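You operate a simulated robot arm through the tools that you are given. There is no shell and no other tool. Be economical: measure what you need, move in short steps, check, and stop when the job is done.

Carry out the task below with a simulated robot arm. There is one attempt and no reset: what you move stays moved.

TASK
Open the sliding tray.

The check looks at the end state, three seconds after you hand in, the way a careful person would. Anything else that was tipped, shoved, dropped, spilled or broken makes it a failure.

THE ROBOT
A 6-joint arm with a two-finger parallel gripper on a trunk, on a base that drives. Base frame: it is fixed to the floor where the robot stands at the start and does not move with it; the origin is under the middle of the robot, x ahead of it, y to its left, z up. Readings come in m, degrees, newtons and seconds.
Its first joint turns from -166.0 to 166.0 degrees. Places, roughly: sliding tray [0.7, 0, 0.6]. Payload 3.43 kg.
The TCP is the grasp point between the finger pads, 0.034 m short of the fingertips. In the tool frame z runs along the fingers and y along their closing line. The gripper opens to 0.128 m. The fingers are 0.024 m wide and 0.012 m thick; the gripper's body (0.048 by 0.13 m) begins 0.096 m behind the TCP.
Orientation is that of the tool frame in the base frame, as a unit quaternion [x, y, z, w]. With the fingers straight down and closing along the base's y, the tool's x points along the base's -x, its y along +y and its z along -z.

THE INTERFACE
- The arm moves only by the tool nudge_tool. Its argument "rows" is a list of rows, each a list of 7 numbers: the shift along the tool's x, y, z in units of 25 mm (1.0 is 25 mm), then the turn, a rotation vector about the tool's x, y, z in units of 4 degrees (1.0 is 4 degrees), then the gripper command, from -1 (fully open) to 1 (shut), values between in proportion. In form: [[dx, dy, dz, wx, wy, wz, gripper], ...]. A call has 1 to 12 rows; each row shifts and turns the commanded pose from where the row before left it, along the tool's axes as they then stand. A call with a number of a shift or a turn outside -1 to 1 is refused whole. Each row takes 0.2 s and may step no farther than 0.05 m and 8.6 degrees from the row before; otherwise, or with a gripper value out of range, the whole call is refused. A pose out of reach is approached as far as the arm can. The call stops where the force on the tool passes 40 N (or 10 N more than at its start, if that is more) or the arm is blocked; 0.2 s more then pass. The fingers move at their own pace (about 0.153 m/s each) and stop on an object; they squeeze with about 28 N. The grip force told is the motor's: it shows also when the fingers shut on nothing. Time passes only in rows, and 0.2 s behind the last, so rows that do not move let the fingers close. The reply holds the time, the measured pose of the TCP, the force on the tool along the base axes, the opening and the grip force, in the units named above and with some noise.
- Cameras (640 x 400 px; columns grow to the right, rows downward): "scene" is now at [0.14, 0.1857, 1.1976]; the picture's right is [-0.55, -0.83, 0.00], its down [-0.57, 0.38, -0.73] and it looks along [0.61, -0.40, -0.68] (base axes); focal length 217 px, centre (320, 200). "wrist" rides on the gripper at [0.076, -0.011, -0.16] in the tool frame; the picture's right is [0.15, 0.99, 0.00], its down [-0.88, 0.13, -0.46] and it looks along [-0.45, 0.07, 0.89] (tool axes); focal length 234 px, centre (320, 200). There is no depth. A picture from a camera that has moved, and an enlarged one, comes with that camera's place and axes in the base frame and with its lens. The place of the scene camera against the robot may be out by one fixed shift of up to 0.025 m in any direction.
- snapshot(camera): a new picture of that camera. The clock stands still meanwhile.
- roll_base(legs): drives the robot by 1 to 6 legs, each [ahead, left, turn to the left] in m, m and degrees, along the robot's own axes; the way and the turn of a leg run together, so that a leg with both is an arc; at most 1.5 m and 180 degrees a leg. The arm and the cameras ride along, it lands a little off, and it stops where it bumps. It gives what a move gives.
- aim_head(pan, tilt): turns the head with the scene camera to pan (to the left, within 143 degrees either way) and tilt (down, from -29 to 69), counted from straight ahead of the robot. It gives what a move gives.
- enlarge(camera, box): a new picture of the part [left, top, right, bottom] of that camera's present view, enlarged. The clock stands still meanwhile.
- sign_off(): hands the job in; it is judged then, once.

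Work in short steps. Places have to be worked out from the pictures, the camera data and where the tool is seen: move nearer, look again, correct. Check each grasp and each placing, and mend what went wrong. You have 120 turns and 90 pictures in all, those below and enlarged ones among them. Open the gripper and draw the arm clear of the work before you hand the job in, unless the task says otherwise; then end with one line.

The tools are called after "Call:" as name(argument=value, ...) on one line, values as JSON. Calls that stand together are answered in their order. nudge_tool: Moves the arm, as the interface text tells. Its arguments: {"type":"object","properties":{"rows":{"type":"array","items":{"type":"array","items":{"type":"number"}}}},"required":["rows"]} The other tools are called the same way: roll_base (legs) drives the base; aim_head (pan, tilt) turns the head that bears the scene camera; snapshot (camera) takes a picture; enlarge (camera, box) takes an enlarged picture of a part of a camera's view; sign_off () hands the job in.

At the start:

```text
time_s: 0.0
eef_pos: [0.7737, -0.1483, 0.9997]
orientation: [0.0, 1.0, 0.0, 0.0]
contact_force: [-0.6, -0.7, 0.1]
width: 0.1279
grasp_force: 0.1
robot x, y, heading: [-0.0023, 0.0048, -0.0]
head pan, tilt: [-33.5, 42.9]
```

scene: 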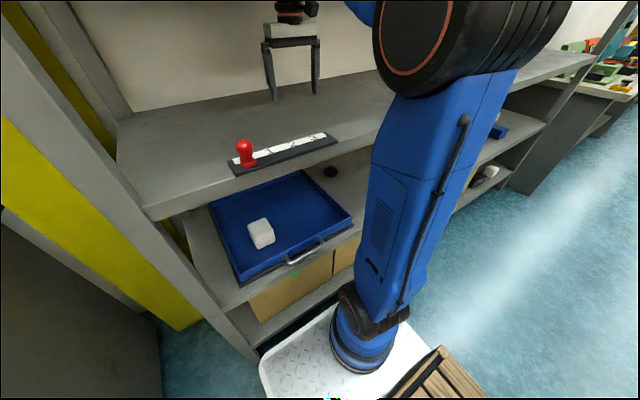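
wrist: 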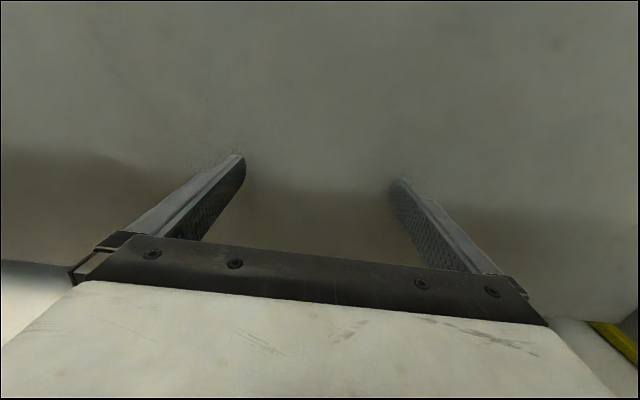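

I see a blue tray with a bar handle on a shelf under another shelf. I'll look closer.

Call:
enlarge(camera="scene", box=[180, 120, 380, 300])

Call:
aim_head(pan=0, tilt=45)

Call:
snapshot(camera="scene")

```text
2.22 times, centred on (280, 210) of scene
camera zoom: at [0.14, 0.1857, 1.1976], right [-0.55, -0.83, 0.0], down [-0.57, 0.38, -0.73], along [0.61, -0.4, -0.68], focal length 483 px, centre (409, 178)
```

zoom: 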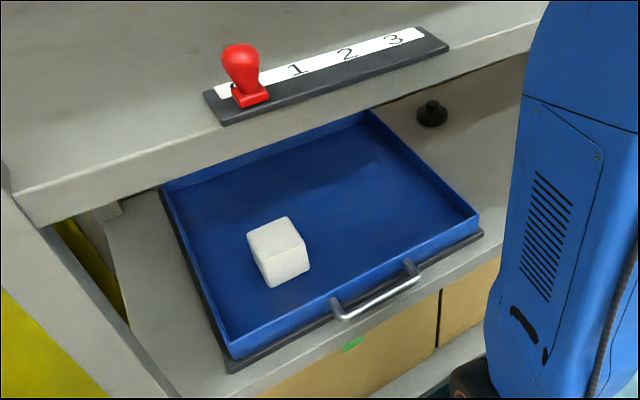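

```text
time_s: 1.0
eef_pos: [0.7739, -0.1484, 1.0001]
orientation: [0.0, 1.0, 0.0, 0.0]
contact_force: [-0.3, 1.1, 0.4]
width: 0.128
grasp_force: 0.1
robot x, y, heading: [-0.0006, -0.0004, 0.1]
head pan, tilt: [0.0, 45.0]
```

```text
86 pictures are left
camera scene: at [0.152, 0.2314, 1.1945], right [0.0, -1.0, 0.0], down [-0.71, 0.0, -0.71], along [0.71, 0.0, -0.71], focal length 217 px, centre (320, 200)
```

scene: 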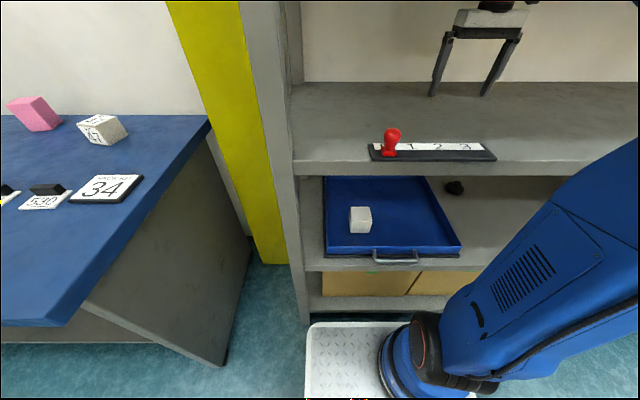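

The tray handle is at roughly [0.50, 0.0, 0.6], in front of the shelf, with an upper shelf near z≈0.95. I'll raise the arm, then check the space behind before backing away.

Call:
nudge_tool(rows=[[0, 0, -1, 0, 0, 0, -1], [0, 0, -1, 0, 0, 0, -1], [0, 0, -1, 0, 0, 0, -1], [0, 0, -1, 0, 0, 0, -1]])

Call:
enlarge(camera="scene", box=[300, 120, 500, 300])

Call:
aim_head(pan=140, tilt=35)

Call:
snapshot(camera="scene")

Call:
aim_head(pan=-140, tilt=35)

Call:
snapshot(camera="scene")

```text
time_s: 2.0
eef_pos: [0.7531, -0.147, 1.0136]
orientation: [0.001, 0.996, 0.013, -0.085]
contact_force: [-0.3, -0.3, -0.1]
width: 0.128
grasp_force: 0.1
robot x, y, heading: [-0.0004, -0.0016, 0.0]
head pan, tilt: [0.0, 45.0]
stopped in row 4: the arm was blocked; the commanded pose is now the measured one
```

```text
2.22 times, centred on (400, 210) of scene
camera zoom: at [0.1509, 0.2317, 1.1945], right [0.0, -1.0, 0.0], down [-0.71, 0.0, -0.71], along [0.71, 0.0, -0.71], focal length 483 px, centre (142, 178)
```

zoom: 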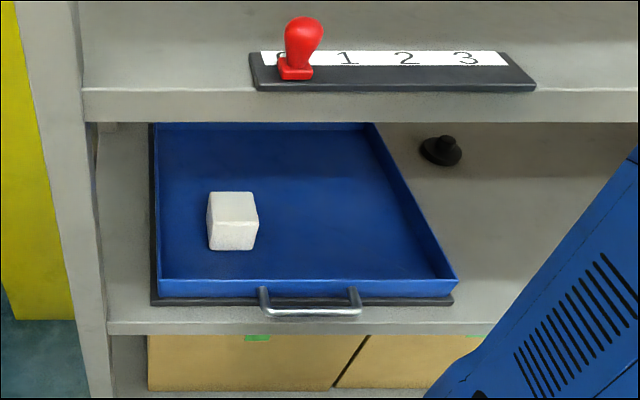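

```text
time_s: 4.2
eef_pos: [0.754, -0.1468, 1.0137]
orientation: [0.001, 0.996, 0.013, -0.085]
contact_force: [-0.8, -0.1, -0.3]
width: 0.128
grasp_force: 0.0
robot x, y, heading: [0.001, -0.0017, 0.2]
head pan, tilt: [140.0, 35.0]
```

```text
84 pictures are left
camera scene: at [0.0024, 0.2882, 1.2094], right [0.64, 0.77, 0.0], down [0.44, -0.37, -0.82], along [-0.63, 0.53, -0.57], focal length 217 px, centre (320, 200)
```

scene: 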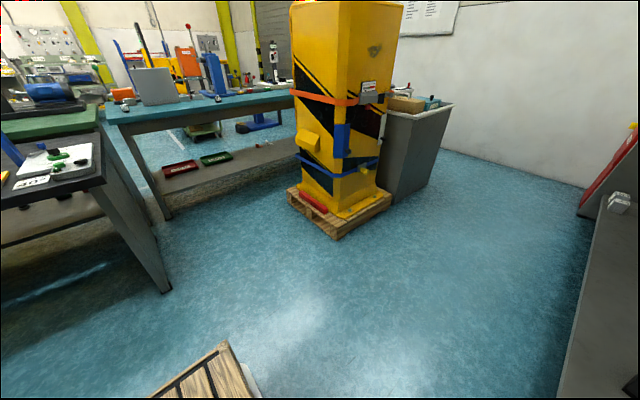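

```text
time_s: 8.1
eef_pos: [0.754, -0.1472, 1.0134]
orientation: [0.001, 0.996, 0.013, -0.085]
contact_force: [0.7, 0.7, -0.3]
width: 0.1277
grasp_force: 0.1
robot x, y, heading: [-0.0042, 0.0019, 0.2]
head pan, tilt: [-140.0, 35.0]
```

```text
83 pictures are left
camera scene: at [0.0027, 0.1749, 1.2094], right [-0.64, 0.77, 0.0], down [0.44, 0.37, -0.82], along [-0.63, -0.53, -0.57], focal length 217 px, centre (320, 200)
```

scene: 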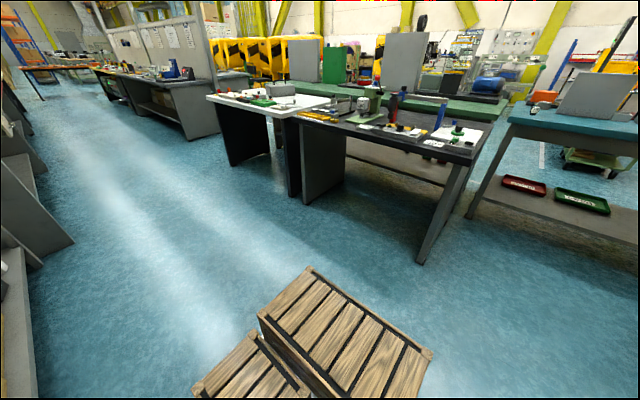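

The space behind is clear. Upward reach limited the lift, so I'll pull the tool in and up before driving back.

Call:
nudge_tool(rows=[[0.6, 0, -0.8, 0, -0.6, 0, -1], [0.6, 0, -0.8, 0, -0.6, 0, -1], [0.6, 0, -0.8, 0, -0.6, 0, -1], [0.6, 0, -0.8, 0, -0.6, 0, -1]])

Call:
aim_head(pan=0, tilt=30)

Call:
snapshot(camera="scene")

```text
time_s: 9.2
eef_pos: [0.7155, -0.1498, 1.0151]
orientation: [-0.027, 0.995, 0.028, -0.094]
contact_force: [-0.6, -0.6, 0.7]
width: 0.1281
grasp_force: 0.0
robot x, y, heading: [-0.0016, -0.0427, 3.4]
head pan, tilt: [-140.0, 35.0]
stopped in row 4: the arm was blocked; the commanded pose is now the measured one
```

```text
time_s: 11.4
eef_pos: [0.7142, -0.1501, 1.0145]
orientation: [-0.027, 0.995, 0.029, -0.092]
contact_force: [0.8, 0.4, 0.0]
width: 0.1278
grasp_force: 0.0
robot x, y, heading: [0.002, -0.0395, 3.3]
head pan, tilt: [0.0, 30.0]
```

```text
82 pictures are left
camera scene: at [0.155, 0.1991, 1.2165], right [0.06, -1.0, 0.0], down [-0.5, -0.03, -0.86], along [0.86, 0.05, -0.5], focal length 217 px, centre (320, 200)
```

scene: 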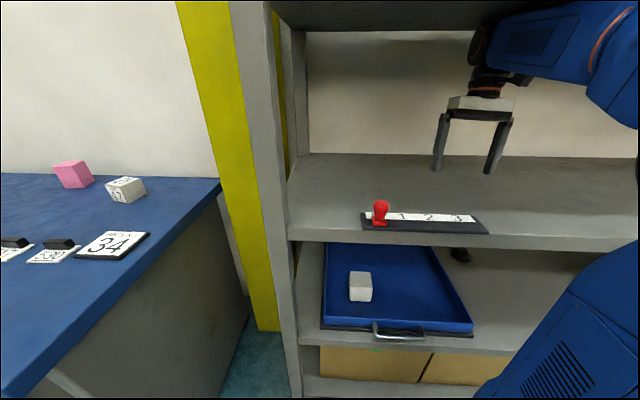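

The robot got shoved while blocked: there is another shelf above that the forearm presses on. I'll ease the tool down 7 mm and to the right, away from the stamp, then drive straight back.

Call:
nudge_tool(rows=[[0, 0, 0.3, 0, 0, 0, -1], [0, -0.7, 0, 0, 0, 0, -1], [0, -0.8, 0, 0, 0, 0, -1]])

Call:
aim_head(pan=-20, tilt=5)

Call:
snapshot(camera="scene")

Call:
snapshot(camera="wrist")

```text
time_s: 12.2
eef_pos: [0.7088, -0.1823, 1.0132]
orientation: [-0.027, 0.996, 0.026, -0.084]
contact_force: [0.0, 0.3, -0.2]
width: 0.1277
grasp_force: 0.0
robot x, y, heading: [-0.0, -0.0404, 3.5]
head pan, tilt: [0.0, 30.0]
```

```text
time_s: 13.1
eef_pos: [0.711, -0.1835, 1.0132]
orientation: [-0.027, 0.996, 0.026, -0.083]
contact_force: [-0.2, 0.1, 0.1]
width: 0.1277
grasp_force: 0.0
robot x, y, heading: [0.0059, -0.0401, 3.1]
head pan, tilt: [-20.0, 5.0]
```

```text
81 pictures are left
camera scene: at [0.149, 0.1693, 1.2571], right [-0.29, -0.96, 0.0], down [-0.09, 0.02, -1.0], along [0.95, -0.29, -0.09], focal length 217 px, centre (320, 200)
```

scene: 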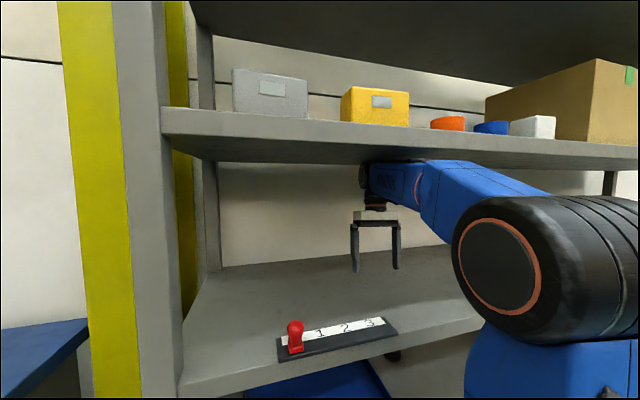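

```text
80 pictures are left
camera wrist: at [0.663, -0.2075, 1.1824], right [-0.19, 0.98, 0.08], down [0.94, 0.16, 0.31], along [0.29, 0.13, -0.95], focal length 234 px, centre (320, 200)
```

wrist: 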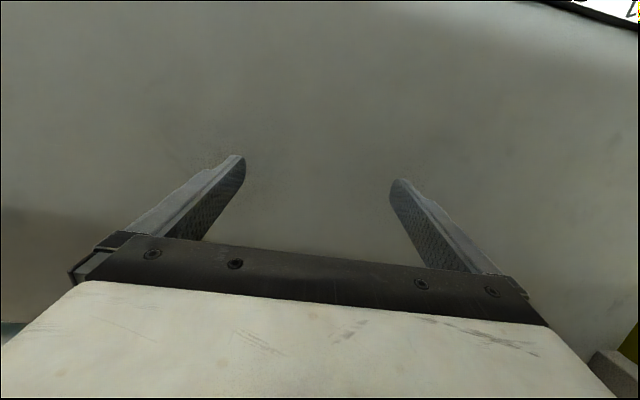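

The wrist is right below the upper shelf that holds objects, with fingertips ~3 cm above the lower one. I'll lower 1 cm and drive back slowly in short legs.

Call:
nudge_tool(rows=[[0, 0, 0.4, 0, 0, 0, -1]])

Call:
roll_base(legs=[[-0.1, 0, 0]])

Call:
snapshot(camera="scene")

```text
time_s: 13.5
eef_pos: [0.708, -0.1858, 1.0064]
orientation: [-0.027, 0.996, 0.026, -0.081]
contact_force: [-0.7, 0.4, -0.6]
width: 0.1281
grasp_force: 0.0
robot x, y, heading: [0.0027, -0.0401, 3.2]
head pan, tilt: [-20.0, 5.0]
```

```text
time_s: 14.7
eef_pos: [0.6097, -0.1882, 1.0048]
orientation: [-0.027, 0.996, 0.026, -0.084]
contact_force: [0.8, -0.8, -0.7]
width: 0.128
grasp_force: 0.1
robot x, y, heading: [-0.1013, -0.044, 3.4]
head pan, tilt: [-20.0, 5.0]
```

```text
79 pictures are left
camera scene: at [0.0485, 0.1625, 1.2575], right [-0.29, -0.96, 0.0], down [-0.08, 0.02, -1.0], along [0.95, -0.28, -0.09], focal length 217 px, centre (320, 200)
```

scene: 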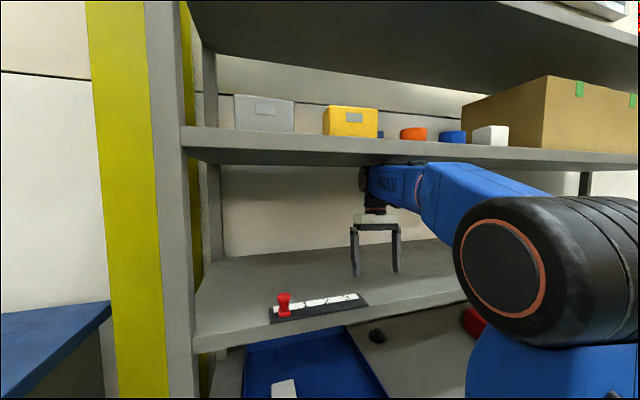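

All moved cleanly. Continue back 0.45 m.

Call:
roll_base(legs=[[-0.25, 0, 0], [-0.2, 0, -3.4]])

Call:
aim_head(pan=0, tilt=30)

Call:
snapshot(camera="scene")

```text
time_s: 17.7
eef_pos: [0.1512, -0.2496, 1.0048]
orientation: [0.001, 0.996, 0.028, -0.083]
contact_force: [-0.7, -0.5, -0.1]
width: 0.1279
grasp_force: 0.0
robot x, y, heading: [-0.5455, -0.069, 0.2]
head pan, tilt: [-20.0, 5.0]
```

```text
time_s: 18.6
eef_pos: [0.1511, -0.2494, 1.0043]
orientation: [0.0, 0.996, 0.029, -0.082]
contact_force: [0.1, -0.2, 0.0]
width: 0.1282
grasp_force: 0.0
robot x, y, heading: [-0.5502, -0.0679, 0.3]
head pan, tilt: [0.0, 30.0]
```

```text
78 pictures are left
camera scene: at [-0.3862, 0.1634, 1.2172], right [0.0, -1.0, 0.0], down [-0.5, 0.0, -0.87], along [0.87, 0.0, -0.5], focal length 217 px, centre (320, 200)
```

scene: 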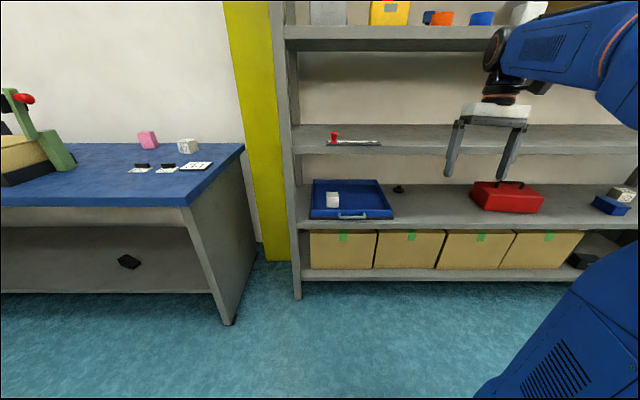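

The arm is clear in front of the shelf. I'll pitch the tool to about 45° forward-down here, then roll it so the fingers can straddle the horizontal bar.

Call:
nudge_tool(rows=[[0, 0, 0, 0, -1, 0, -1], [0, 0, 0, 0, -1, 0, -1], [0, 0, 0, 0, -1, 0, -1], [0, 0, 0, 0, -1, 0, -1], [0, 0, 0, 0, -1, 0, -1], [0, 0, 0, 0, -1, 0, -1], [0, 0, 0, 0, -1, 0, -1], [0, 0, 0, 0, -1, 0, -1], [0, 0, 0, 0, -1, 0, -1], [0, 0, 0, 0, -1, 0, -1], [0, 0, 0, 0, -1, 0, -1], [0, 0, 0, 0, -1, 0, -1]])

Call:
nudge_tool(rows=[[0, 0, 0, 0, 0, 1, -1], [0, 0, 0, 0, 0, 1, -1], [0, 0, 0, 0, 0, 1, -1], [0, 0, 0, 0, 0, 1, -1], [0, 0, 0, 0, 0, 1, -1], [0, 0, 0, 0, 0, 1, -1], [0, 0, 0, 0, 0, 1, -1], [0, 0, 0, 0, 0, 1, -1], [0, 0, 0, 0, 0, 1, -1], [0, 0, 0, 0, 0, 1, -1], [0, 0, 0, 0, 0, 1, -1]])

Call:
nudge_tool(rows=[[0, 0, 0, 0, 0, 1, -1], [0, 0, 0, 0, 0, 1, -1], [0, 0, 0, 0, 0, 1, -1], [0, 0, 0, 0, 0, 1, -1], [0, 0, 0, 0, 0, 1, -1], [0, 0, 0, 0, 0, 1, -1], [0, 0, 0, 0, 0, 1, -1], [0, 0, 0, 0, 0, 1, -1], [0, 0, 0, 0, 0, 1, -1], [0, 0, 0, 0, 0, 1, -1], [0, 0, 0, 0, 0, 1, -1], [0, 0, 0, 0, 0, 0.5, -1]])

Call:
snapshot(camera="scene")

Call:
snapshot(camera="wrist")

```text
time_s: 21.2
eef_pos: [0.1517, -0.2496, 1.0047]
orientation: [0.011, 0.943, 0.027, 0.33]
contact_force: [0.2, 0.9, 0.5]
width: 0.1279
grasp_force: 0.1
robot x, y, heading: [-0.5449, -0.07, 0.2]
head pan, tilt: [0.0, 30.0]
```

```text
time_s: 23.6
eef_pos: [0.1504, -0.251, 1.0049]
orientation: [0.365, 0.87, 0.149, 0.295]
contact_force: [0.2, 0.0, 0.1]
width: 0.128
grasp_force: 0.0
robot x, y, heading: [-0.5477, -0.0669, 0.1]
head pan, tilt: [0.0, 30.0]
```

```text
time_s: 26.2
eef_pos: [0.1498, -0.2513, 1.0059]
orientation: [0.676, 0.658, 0.252, 0.215]
contact_force: [0.1, 0.2, -0.9]
width: 0.128
grasp_force: 0.0
robot x, y, heading: [-0.5466, -0.0664, 0.2]
head pan, tilt: [0.0, 30.0]
```

```text
77 pictures are left
camera scene: at [-0.3863, 0.1635, 1.2171], right [0.0, -1.0, 0.0], down [-0.5, 0.0, -0.87], along [0.87, 0.0, -0.5], focal length 217 px, centre (320, 200)
```

scene: 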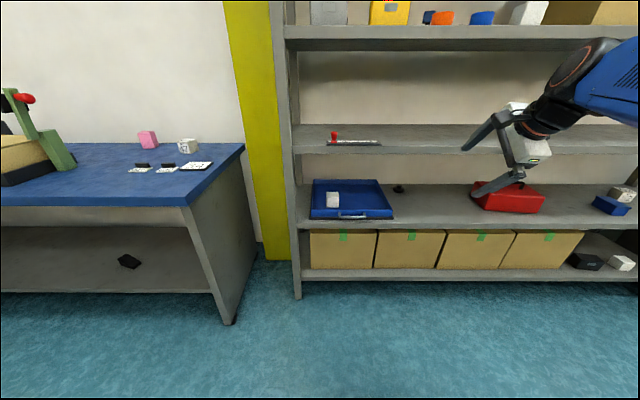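

```text
76 pictures are left
camera wrist: at [0.0426, -0.1812, 1.1263], right [0.77, 0.11, 0.62], down [-0.19, -0.9, 0.39], along [0.6, -0.42, -0.68], focal length 234 px, centre (320, 200)
```

wrist: 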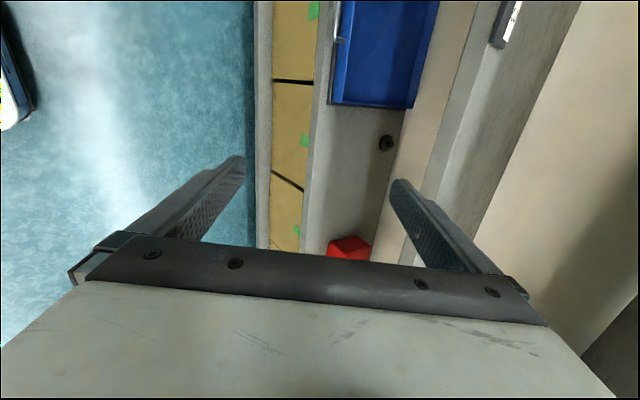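

Orientation is good (tool about 51° down, closing plane vertical). Now I move the tool left to y≈0 and down in free space.

Call:
nudge_tool(rows=[[1, 0, 0, 0, 0, 0, -1], [1, 0, 0, 0, 0, 0, -1], [1, 0, 0, 0, 0, 0, -1], [1, 0, 0, 0, 0, 0, -1], [1, 0, 0, 0, 0, 0, -1], [1, 0, 0, 0, 0, 0, -1], [1, 0, 0, 0, 0, 0, -1], [1, 0, 0, 0, 0, 0, -1], [1, 0, 0, 0, 0, 0, -1], [1, 0, 0, 0, 0, 0, -1]])

Call:
nudge_tool(rows=[[0, -0.62, 0.78, 0, 0, 0, -1], [0, -0.62, 0.78, 0, 0, 0, -1], [0, -0.62, 0.78, 0, 0, 0, -1], [0, -0.62, 0.78, 0, 0, 0, -1], [0, -0.62, 0.78, 0, 0, 0, -1], [0, -0.62, 0.78, 0, 0, 0, -1], [0, -0.62, 0.78, 0, 0, 0, -1], [0, -0.62, 0.78, 0, 0, 0, -1], [0, -0.62, 0.78, 0, 0, 0, -1], [0, -0.62, 0.78, 0, 0, 0, -1]])

Call:
snapshot(camera="wrist")

Call:
snapshot(camera="scene")

```text
time_s: 28.4
eef_pos: [0.1528, -0.0008, 1.0198]
orientation: [0.676, 0.659, 0.252, 0.215]
contact_force: [-0.5, -0.1, 0.2]
width: 0.1281
grasp_force: 0.1
robot x, y, heading: [-0.5459, -0.0704, 0.3]
head pan, tilt: [0.0, 30.0]
```

```text
time_s: 30.6
eef_pos: [0.152, 0.0139, 0.7706]
orientation: [0.676, 0.658, 0.253, 0.215]
contact_force: [0.0, -0.7, 0.2]
width: 0.1278
grasp_force: 0.0
robot x, y, heading: [-0.5484, -0.0703, 0.2]
head pan, tilt: [0.0, 30.0]
```

```text
75 pictures are left
camera wrist: at [0.0443, 0.0833, 0.8912], right [0.77, 0.11, 0.62], down [-0.19, -0.9, 0.39], along [0.6, -0.42, -0.68], focal length 234 px, centre (320, 200)
```

wrist: 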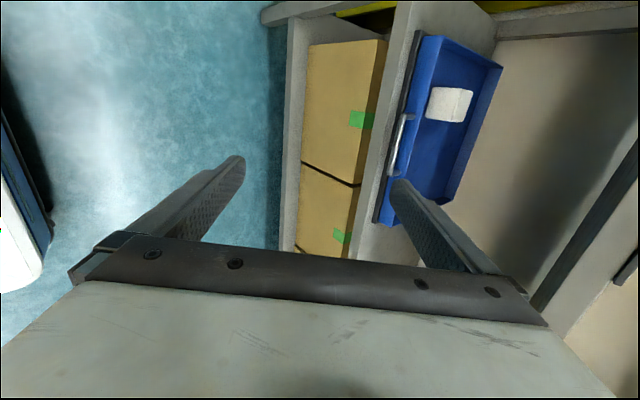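

```text
74 pictures are left
camera scene: at [-0.3863, 0.1635, 1.2171], right [0.0, -1.0, 0.0], down [-0.5, 0.0, -0.87], along [0.87, 0.0, -0.5], focal length 217 px, centre (320, 200)
```

scene: 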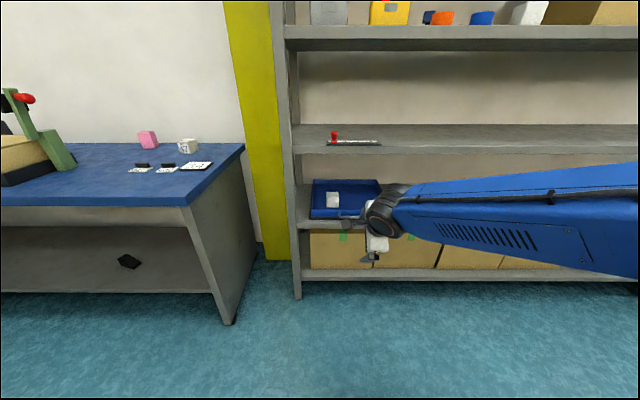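

The handle is visible in the wrist view; I'll drive 0.2 m closer and measure from there.

Call:
roll_base(legs=[[0.17, 0, 0]])

Call:
snapshot(camera="wrist")

Call:
enlarge(camera="wrist", box=[260, 0, 480, 140])

Call:
enlarge(camera="scene", box=[260, 120, 480, 300])

```text
time_s: 32.0
eef_pos: [0.3207, 0.0176, 0.7695]
orientation: [0.675, 0.66, 0.251, 0.214]
contact_force: [-0.6, 0.5, 0.1]
width: 0.128
grasp_force: 0.1
robot x, y, heading: [-0.3774, -0.0682, 0.1]
head pan, tilt: [0.0, 30.0]
```

```text
73 pictures are left
camera wrist: at [0.2127, 0.0856, 0.8912], right [0.77, 0.11, 0.62], down [-0.18, -0.9, 0.39], along [0.61, -0.41, -0.68], focal length 234 px, centre (320, 200)
```

wrist: 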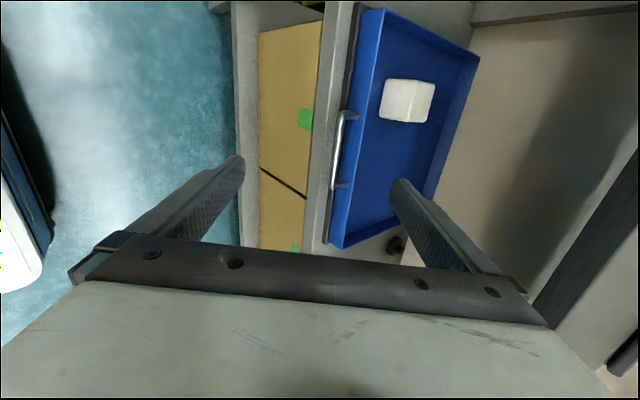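

```text
2.86 times, centred on (370, 70) of wrist
camera zoom: at [0.2127, 0.0856, 0.8912], right [0.77, 0.11, 0.62], down [-0.18, -0.9, 0.39], along [0.61, -0.41, -0.68], focal length 669 px, centre (177, 571)
```

zoom: 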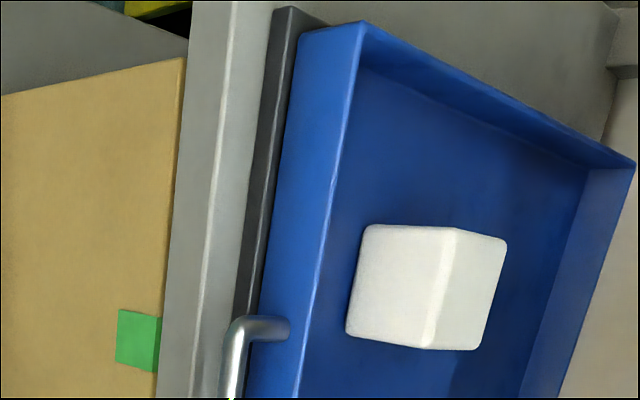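

```text
2.22 times, centred on (370, 210) of scene
camera zoom: at [-0.2181, 0.1647, 1.2171], right [0.01, -1.0, 0.0], down [-0.5, 0.0, -0.87], along [0.87, 0.01, -0.5], focal length 483 px, centre (209, 178)
```

zoom: 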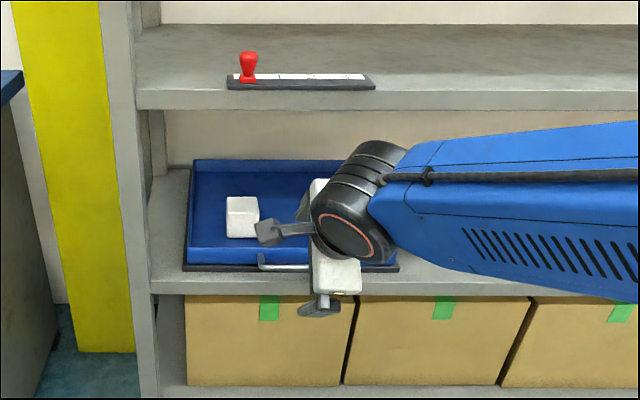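

Bar estimated at about x≈0.49, y from 0.06 to −0.07, z≈0.605, standing ~4 cm off the tray front. I'll steepen the tool by 8°, narrow the fingers to ~6 cm, and move to a point ~12 cm short of the bar.

Call:
nudge_tool(rows=[[0, 0, 0, 1, 0, 0, 0.06], [0, 0, 0, 1, 0, 0, 0.06], [-0.23, 0.63, 0.95, 0, 0, 0, 0.06], [-0.23, 0.63, 0.95, 0, 0, 0, 0.06], [-0.23, 0.63, 0.95, 0, 0, 0, 0.06], [-0.23, 0.63, 0.95, 0, 0, 0, 0.06]])

Call:
snapshot(camera="wrist")

Call:
snapshot(camera="scene")

```text
time_s: 33.5
eef_pos: [0.4243, -0.0036, 0.7192]
orientation: [0.689, 0.675, 0.206, 0.168]
contact_force: [0.1, -0.7, 0.2]
width: 0.0602
grasp_force: 0.0
robot x, y, heading: [-0.3788, -0.0653, 0.5]
head pan, tilt: [0.0, 30.0]
```

```text
70 pictures are left
camera wrist: at [0.3338, 0.0638, 0.8542], right [0.85, 0.11, 0.51], down [-0.12, -0.91, 0.41], along [0.51, -0.41, -0.76], focal length 234 px, centre (320, 200)
```

wrist: 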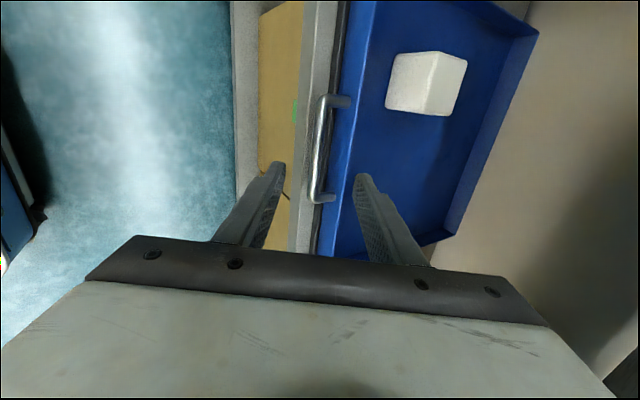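

```text
69 pictures are left
camera scene: at [-0.2184, 0.1646, 1.2172], right [0.01, -1.0, 0.0], down [-0.5, 0.0, -0.87], along [0.87, 0.01, -0.5], focal length 217 px, centre (320, 200)
```

scene: 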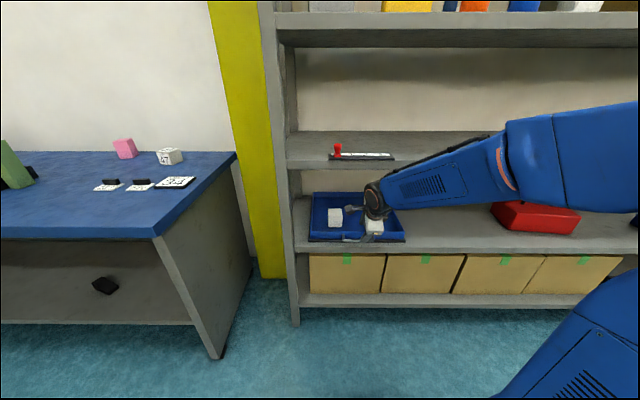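

The triangulated bar is at (0.489, −0.005, 0.608) with ~3 cm gap behind; the tool axis is already aimed at it. I'll narrow to 34 mm, bias 4 mm to the front, and advance 70 mm.

Call:
nudge_tool(rows=[[0, -0.16, 0, 0, 0, 0, 0.469], [0, 0, 0.7, 0, 0, 0, 0.469], [0, 0, 0.7, 0, 0, 0, 0.469], [0, 0, 0.7, 0, 0, 0, 0.469], [0, 0, 0.7, 0, 0, 0, 0.469]])

Call:
snapshot(camera="wrist")

Call:
enlarge(camera="wrist", box=[240, 80, 400, 220])

```text
time_s: 34.6
eef_pos: [0.4562, -0.0009, 0.6566]
orientation: [0.688, 0.675, 0.206, 0.167]
contact_force: [0.0, 0.2, 0.1]
width: 0.0338
grasp_force: 0.0
robot x, y, heading: [-0.3755, -0.0678, 0.2]
head pan, tilt: [0.0, 30.0]
```

```text
68 pictures are left
camera wrist: at [0.3653, 0.0663, 0.7923], right [0.85, 0.12, 0.51], down [-0.12, -0.91, 0.41], along [0.51, -0.41, -0.76], focal length 234 px, centre (320, 200)
```

wrist: 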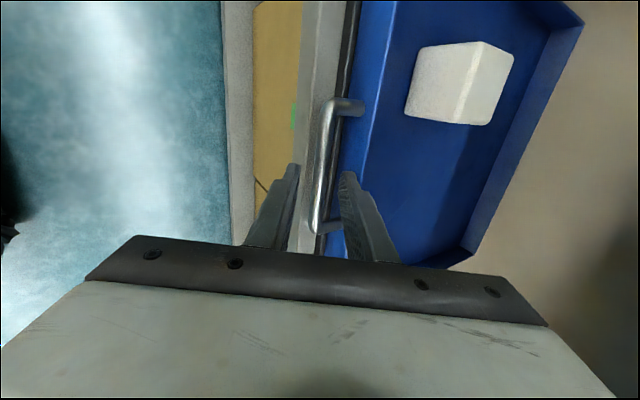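

```text
2.86 times, centred on (320, 150) of wrist
camera zoom: at [0.3653, 0.0663, 0.7923], right [0.85, 0.12, 0.51], down [-0.12, -0.91, 0.41], along [0.51, -0.41, -0.76], focal length 669 px, centre (320, 343)
```

zoom: 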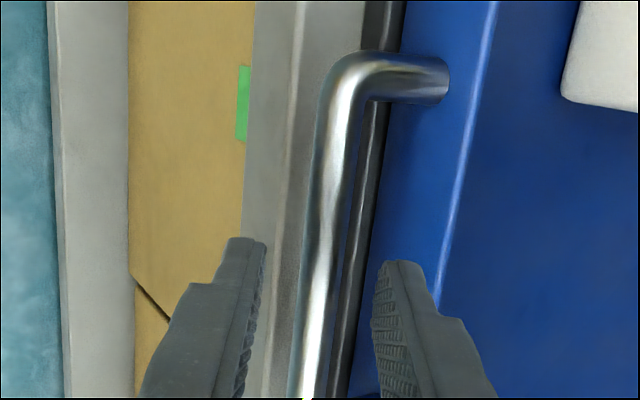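

The fingertips straddle the bar in view. Advance in small steps, ~38 mm more.

Call:
nudge_tool(rows=[[0, 0, 0.5, 0, 0, 0, 0.469], [0, 0, 0.5, 0, 0, 0, 0.469], [0, 0, 0.3, 0, 0, 0, 0.469]])

Call:
enlarge(camera="wrist", box=[240, 80, 400, 220])

```text
time_s: 35.5
eef_pos: [0.4735, -0.0007, 0.6302]
orientation: [0.687, 0.677, 0.206, 0.166]
contact_force: [-2.6, 0.3, 2.6]
width: 0.0328
grasp_force: 0.2
robot x, y, heading: [-0.3781, -0.0688, -0.1]
head pan, tilt: [0.0, 30.0]
```

```text
2.86 times, centred on (320, 150) of wrist
camera zoom: at [0.3817, 0.0688, 0.7641], right [0.85, 0.12, 0.51], down [-0.12, -0.91, 0.41], along [0.51, -0.41, -0.76], focal length 669 px, centre (320, 343)
```

zoom: 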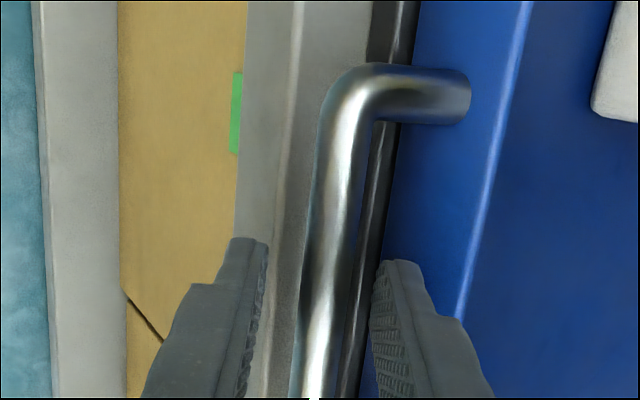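

Light contact (2.6 N), probably the rear fingertip brushing the tray front. I'll narrow to ~22 mm, then advance 8 mm more.

Call:
nudge_tool(rows=[[0, 0, 0, 0, 0, 0, 0.66], [0, 0, 0.2, 0, 0, 0, 0.66], [0, 0, 0.2, 0, 0, 0, 0.66]])

Call:
enlarge(camera="wrist", box=[240, 80, 400, 220])

```text
time_s: 36.2
eef_pos: [0.4762, 0.0012, 0.6198]
orientation: [0.689, 0.675, 0.205, 0.166]
contact_force: [0.0, -0.7, 0.7]
width: 0.0217
grasp_force: 0.0
robot x, y, heading: [-0.3777, -0.0645, 0.2]
head pan, tilt: [0.0, 30.0]
```

```text
2.86 times, centred on (320, 150) of wrist
camera zoom: at [0.3863, 0.0696, 0.7553], right [0.85, 0.11, 0.51], down [-0.12, -0.91, 0.41], along [0.51, -0.41, -0.76], focal length 669 px, centre (320, 343)
```

zoom: 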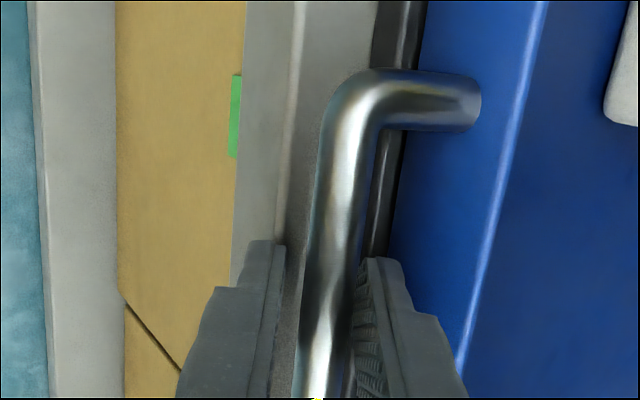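

The contact is gone and the bar sits between the pads. Now close on it.

Call:
nudge_tool(rows=[[0, 0, 0.15, 0, 0, 0, 0.66], [0, 0, 0, 0, 0, 0, 1], [0, 0, 0, 0, 0, 0, 1], [0, 0, 0, 0, 0, 0, 1]])

Call:
enlarge(camera="wrist", box=[240, 80, 400, 220])

```text
time_s: 37.2
eef_pos: [0.4798, 0.0017, 0.6176]
orientation: [0.688, 0.676, 0.206, 0.167]
contact_force: [0.0, -1.1, 18.3]
width: 0.014
grasp_force: 45.0
robot x, y, heading: [-0.3816, -0.0694, 0.1]
head pan, tilt: [0.0, 30.0]
```

```text
2.86 times, centred on (320, 150) of wrist
camera zoom: at [0.3882, 0.0697, 0.7529], right [0.85, 0.12, 0.51], down [-0.12, -0.91, 0.41], along [0.51, -0.41, -0.76], focal length 669 px, centre (320, 343)
```

zoom: 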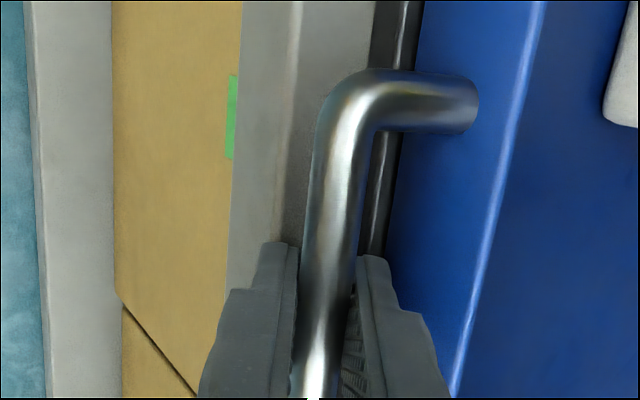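

Grasped: 14 mm width, 45 N. I'll relieve the 18 N vertical load by 2 mm and pull gently 20 mm toward −x.

Call:
nudge_tool(rows=[[0, 0.04, -0.07, 0, 0, 0, 1], [0, -0.17, -0.1, 0, 0, 0, 1], [0, -0.17, -0.1, 0, 0, 0, 1], [0, -0.17, -0.1, 0, 0, 0, 1], [0, -0.17, -0.1, 0, 0, 0, 1]])

Call:
snapshot(camera="wrist")

```text
time_s: 38.5
eef_pos: [0.4595, 0.0016, 0.618]
orientation: [0.689, 0.675, 0.205, 0.167]
contact_force: [1.0, -12.5, -10.4]
width: 0.0142
grasp_force: 45.0
robot x, y, heading: [-0.3779, -0.0692, 0.2]
head pan, tilt: [0.0, 30.0]
```

```text
63 pictures are left
camera wrist: at [0.3692, 0.0699, 0.7532], right [0.85, 0.11, 0.51], down [-0.12, -0.9, 0.41], along [0.51, -0.41, -0.76], focal length 234 px, centre (320, 200)
```

wrist: 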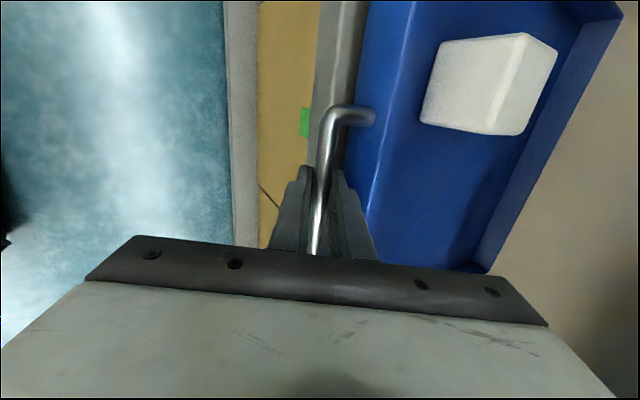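

The tray slides with the grip. I'll trim the side and vertical loads and keep pulling 60 mm.

Call:
nudge_tool(rows=[[-0.05, -0.02, 0.03, 0, 0, 0, 1], [0, -0.207, -0.123, 0, 0, 0, 1], [0, -0.207, -0.123, 0, 0, 0, 1], [0, -0.207, -0.123, 0, 0, 0, 1], [0, -0.207, -0.123, 0, 0, 0, 1], [0, -0.207, -0.123, 0, 0, 0, 1], [0, -0.207, -0.123, 0, 0, 0, 1], [0, -0.207, -0.123, 0, 0, 0, 1], [0, -0.207, -0.123, 0, 0, 0, 1], [0, -0.207, -0.123, 0, 0, 0, 1], [0, -0.207, -0.123, 0, 0, 0, 1]])

Call:
snapshot(camera="wrist")

Call:
snapshot(camera="scene")

```text
time_s: 40.9
eef_pos: [0.399, 0.0007, 0.6181]
orientation: [0.688, 0.676, 0.206, 0.167]
contact_force: [-0.2, 29.8, -5.3]
width: 0.0145
grasp_force: 44.9
robot x, y, heading: [-0.3777, -0.0666, 0.5]
head pan, tilt: [0.0, 30.0]
```

```text
62 pictures are left
camera wrist: at [0.3085, 0.0696, 0.7531], right [0.85, 0.12, 0.51], down [-0.12, -0.91, 0.41], along [0.51, -0.41, -0.76], focal length 234 px, centre (320, 200)
```

wrist: 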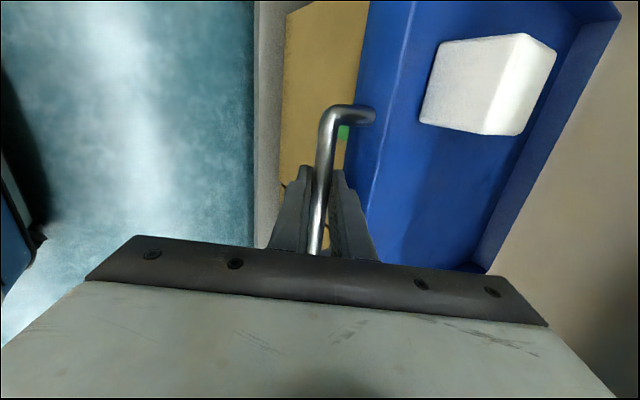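

```text
61 pictures are left
camera scene: at [-0.218, 0.1655, 1.217], right [0.01, -1.0, 0.0], down [-0.5, 0.0, -0.87], along [0.87, 0.0, -0.5], focal length 217 px, centre (320, 200)
```

scene: 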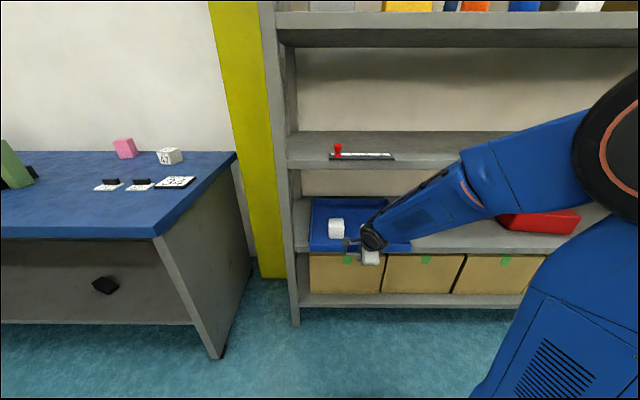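

80 mm out, smooth; the side load is now +30 N so I'll correct y by ~+0.9 mm and keep pulling 60 mm.

Call:
nudge_tool(rows=[[0.035, 0, 0, 0, 0, 0, 1], [0, -0.207, -0.123, 0, 0, 0, 1], [0, -0.207, -0.123, 0, 0, 0, 1], [0, -0.207, -0.123, 0, 0, 0, 1], [0, -0.207, -0.123, 0, 0, 0, 1], [0, -0.207, -0.123, 0, 0, 0, 1], [0, -0.207, -0.123, 0, 0, 0, 1], [0, -0.207, -0.123, 0, 0, 0, 1], [0, -0.207, -0.123, 0, 0, 0, 1], [0, -0.207, -0.123, 0, 0, 0, 1], [0, -0.207, -0.123, 0, 0, 0, 1]])

Call:
snapshot(camera="wrist")

```text
time_s: 43.2
eef_pos: [0.3384, 0.0017, 0.6163]
orientation: [0.688, 0.676, 0.205, 0.166]
contact_force: [-0.8, 15.1, -10.0]
width: 0.0141
grasp_force: 45.1
robot x, y, heading: [-0.38, -0.0656, 0.5]
head pan, tilt: [0.0, 30.0]
```

```text
60 pictures are left
camera wrist: at [0.2483, 0.0697, 0.7532], right [0.85, 0.11, 0.51], down [-0.12, -0.9, 0.41], along [0.51, -0.41, -0.76], focal length 234 px, centre (320, 200)
```

wrist: 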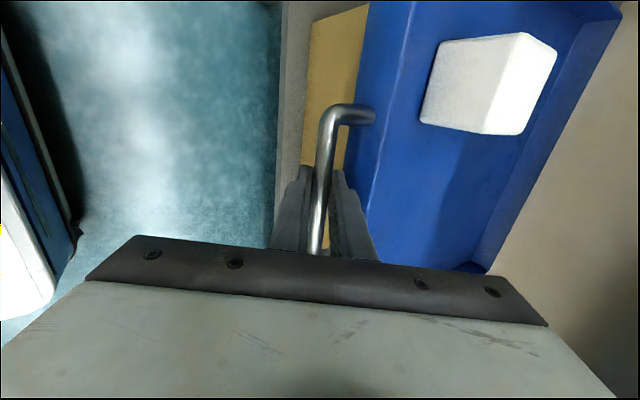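

140 mm out without resistance; continue another 60 mm, with slight trims.

Call:
nudge_tool(rows=[[0.018, -0.01, 0.02, 0, 0, 0, 1], [0, -0.207, -0.123, 0, 0, 0, 1], [0, -0.207, -0.123, 0, 0, 0, 1], [0, -0.207, -0.123, 0, 0, 0, 1], [0, -0.207, -0.123, 0, 0, 0, 1], [0, -0.207, -0.123, 0, 0, 0, 1], [0, -0.207, -0.123, 0, 0, 0, 1], [0, -0.207, -0.123, 0, 0, 0, 1], [0, -0.207, -0.123, 0, 0, 0, 1], [0, -0.207, -0.123, 0, 0, 0, 1], [0, -0.207, -0.123, 0, 0, 0, 1]])

Call:
snapshot(camera="wrist")

Call:
enlarge(camera="scene", box=[270, 150, 470, 310])

```text
time_s: 44.8
eef_pos: [0.3082, 0.001, 0.6183]
orientation: [0.689, 0.676, 0.2, 0.166]
contact_force: [0.1, 1.1, -8.7]
width: 0.0143
grasp_force: 44.7
out of reach, approached as far as the arm can: row 6, 7
robot x, y, heading: [-0.3803, -0.0696, 0.1]
head pan, tilt: [0.0, 30.0]
stopped in row 7: the force on the tool passed its limit (the readings are from after the stop); the commanded pose is now the measured one
```

```text
59 pictures are left
camera wrist: at [0.2193, 0.0707, 0.7539], right [0.86, 0.12, 0.5], down [-0.12, -0.9, 0.41], along [0.5, -0.42, -0.76], focal length 234 px, centre (320, 200)
```

wrist: 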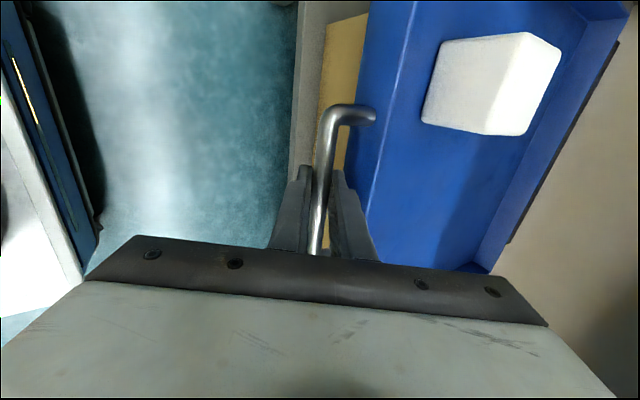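

```text
2.50 times, centred on (370, 230) of scene
camera zoom: at [-0.2178, 0.1645, 1.2171], right [0.01, -1.0, 0.0], down [-0.5, 0.0, -0.87], along [0.87, 0.0, -0.5], focal length 543 px, centre (195, 125)
```

zoom: 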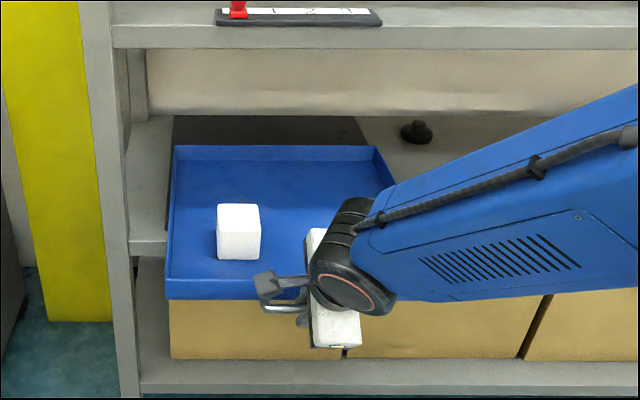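

170 mm out; the arm has run out of backward reach, not the tray. I'll release, lift clear of the bar, drive back 0.2 m and regrasp to pull to the stop.

Call:
nudge_tool(rows=[[0, 0, 0, 0, 0, 0, 0.34], [0, 0, 0, 0, 0, 0, 0.34], [0, 0.1, -0.172, 0, 0, 0, 0.34], [0, 0.1, -0.172, 0, 0, 0, 0.34], [0, 0.1, -0.172, 0, 0, 0, 0.34], [0, 0.1, -0.172, 0, 0, 0, 0.34]])

Call:
snapshot(camera="wrist")

```text
time_s: 46.2
eef_pos: [0.3089, 0.001, 0.6395]
orientation: [0.69, 0.676, 0.199, 0.166]
contact_force: [0.0, -0.7, -0.4]
width: 0.0422
grasp_force: 0.2
robot x, y, heading: [-0.3752, -0.0693, 0.5]
head pan, tilt: [0.0, 30.0]
```

```text
57 pictures are left
camera wrist: at [0.2194, 0.0701, 0.7748], right [0.86, 0.12, 0.5], down [-0.12, -0.9, 0.41], along [0.5, -0.42, -0.76], focal length 234 px, centre (320, 200)
```

wrist: 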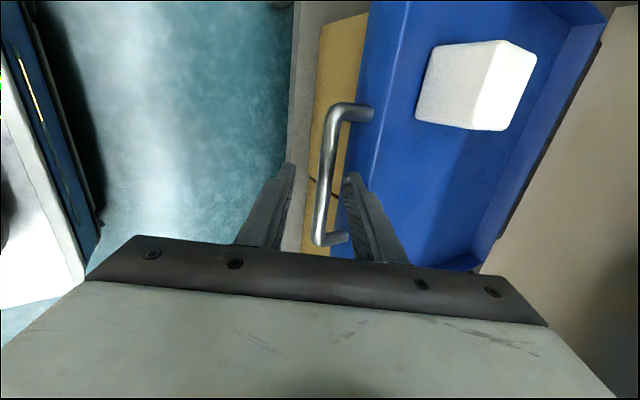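

Released cleanly. I'll rise 50 mm more, then drive back 0.2 m.

Call:
nudge_tool(rows=[[0, 0.2, -0.345, 0, 0, 0, 0.34], [0, 0.2, -0.345, 0, 0, 0, 0.34], [0, 0.2, -0.345, 0, 0, 0, 0.34], [0, 0.2, -0.345, 0, 0, 0, 0.34], [0, 0.2, -0.345, 0, 0, 0, 0.34]])

Call:
roll_base(legs=[[-0.2, 0, 0]])

Call:
snapshot(camera="wrist")

Call:
snapshot(camera="scene")

```text
time_s: 47.4
eef_pos: [0.3094, -0.0036, 0.688]
orientation: [0.689, 0.676, 0.199, 0.166]
contact_force: [0.1, 0.5, 0.6]
width: 0.0421
grasp_force: 0.1
robot x, y, heading: [-0.383, -0.0675, 0.1]
head pan, tilt: [0.0, 30.0]
```

```text
time_s: 49.0
eef_pos: [0.1053, -0.0019, 0.6873]
orientation: [0.69, 0.676, 0.2, 0.165]
contact_force: [0.1, -0.4, 0.0]
width: 0.0422
grasp_force: 0.1
robot x, y, heading: [-0.5837, -0.071, 0.3]
head pan, tilt: [0.0, 30.0]
```

```text
56 pictures are left
camera wrist: at [0.0154, 0.0661, 0.8245], right [0.86, 0.12, 0.5], down [-0.12, -0.9, 0.41], along [0.5, -0.41, -0.76], focal length 234 px, centre (320, 200)
```

wrist: 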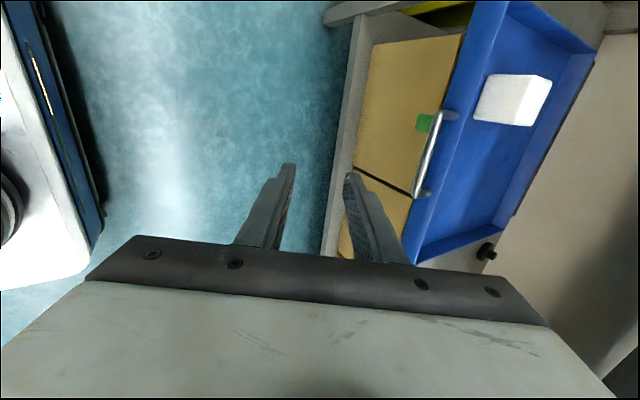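

```text
55 pictures are left
camera scene: at [-0.4228, 0.1634, 1.2171], right [0.01, -1.0, 0.0], down [-0.5, 0.0, -0.87], along [0.87, 0.01, -0.5], focal length 217 px, centre (320, 200)
```

scene: 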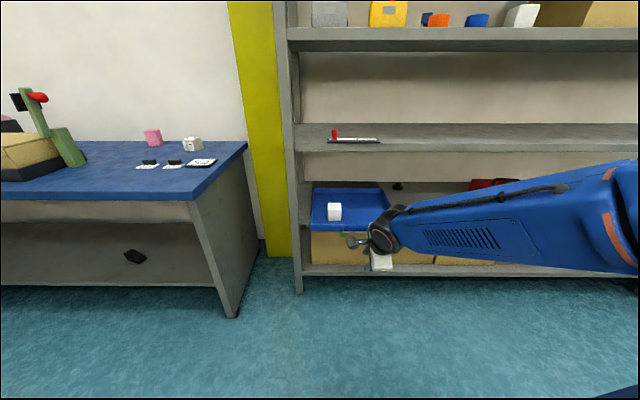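

The tray stayed at its place. I move the tool forward to 70 mm short of the previous grasp pose along the tool axis.

Call:
nudge_tool(rows=[[0.02, 0.94, 0.61, 0, 0, 0, 0.34], [0.02, 0.94, 0.61, 0, 0, 0, 0.34], [0.02, 0.94, 0.61, 0, 0, 0, 0.34], [0.02, 0.94, 0.61, 0, 0, 0, 0.34], [0.02, 0.94, 0.61, 0, 0, 0, 0.34], [0.02, 0.94, 0.61, 0, 0, 0, 0.34]])

Call:
snapshot(camera="wrist")

```text
time_s: 50.4
eef_pos: [0.2733, 0.0002, 0.6798]
orientation: [0.689, 0.676, 0.201, 0.165]
contact_force: [0.0, -0.3, 0.1]
width: 0.0424
grasp_force: 0.1
robot x, y, heading: [-0.5807, -0.0692, 0.3]
head pan, tilt: [0.0, 30.0]
```

```text
54 pictures are left
camera wrist: at [0.1831, 0.0695, 0.8161], right [0.86, 0.12, 0.5], down [-0.12, -0.9, 0.41], along [0.5, -0.41, -0.76], focal length 234 px, centre (320, 200)
```

wrist: 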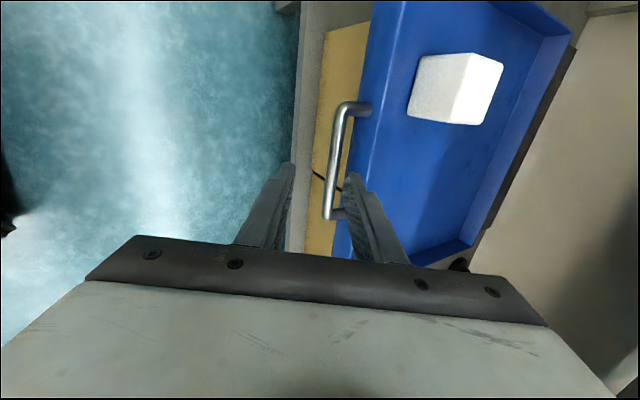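

The bar now computes to x≈0.331 (it shifted back ~15 mm on release). I'll shift +9 mm along tool y, narrow to 36 mm, and advance 50 mm.

Call:
nudge_tool(rows=[[0, 0.36, 0, 0, 0, 0, 0.44], [0, 0, 0.5, 0, 0, 0, 0.44], [0, 0, 0.5, 0, 0, 0, 0.44], [0, 0, 0.5, 0, 0, 0, 0.44], [0, 0, 0.5, 0, 0, 0, 0.44]])

Call:
enlarge(camera="wrist", box=[240, 80, 400, 220])

```text
time_s: 51.6
eef_pos: [0.305, 0.0008, 0.6416]
orientation: [0.689, 0.676, 0.2, 0.166]
contact_force: [0.5, 0.1, 0.2]
width: 0.0358
grasp_force: 0.0
robot x, y, heading: [-0.5822, -0.0708, 0.5]
head pan, tilt: [0.0, 30.0]
```

```text
2.86 times, centred on (320, 150) of wrist
camera zoom: at [0.2164, 0.0698, 0.7778], right [0.86, 0.12, 0.5], down [-0.12, -0.9, 0.41], along [0.5, -0.41, -0.76], focal length 669 px, centre (320, 343)
```

zoom: 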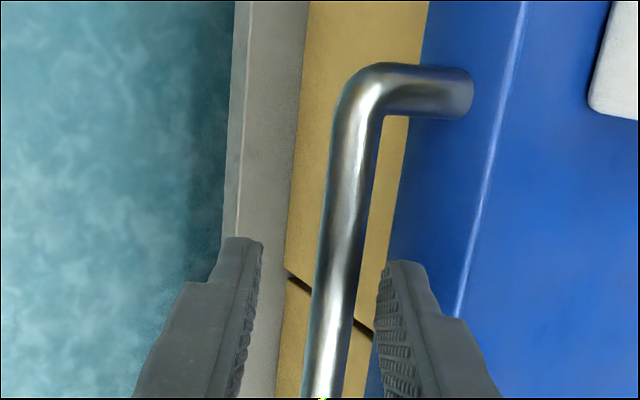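

Bar is well between the fingers, slightly nearer the rear one. I'll shift +3 mm, narrow a little, and advance 18 mm, then close.

Call:
nudge_tool(rows=[[0, 0.12, 0, 0, 0, 0, 0.5], [0, 0, 0.35, 0, 0, 0, 0.55], [0, 0, 0.35, 0, 0, 0, 0.6]])

Call:
enlarge(camera="wrist", box=[240, 80, 400, 220])

```text
time_s: 52.4
eef_pos: [0.3152, 0.0024, 0.6273]
orientation: [0.69, 0.676, 0.199, 0.165]
contact_force: [0.7, 0.0, -1.0]
width: 0.0258
grasp_force: 0.0
robot x, y, heading: [-0.5808, -0.0695, 0.3]
head pan, tilt: [0.0, 30.0]
```

```text
2.86 times, centred on (320, 150) of wrist
camera zoom: at [0.227, 0.0713, 0.7637], right [0.86, 0.12, 0.5], down [-0.12, -0.9, 0.41], along [0.5, -0.41, -0.76], focal length 669 px, centre (320, 343)
```

zoom: 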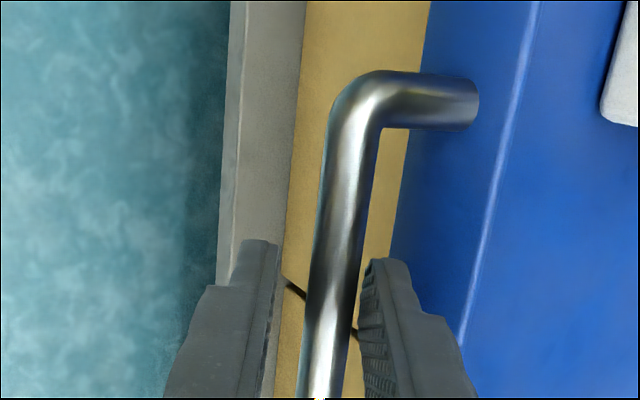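

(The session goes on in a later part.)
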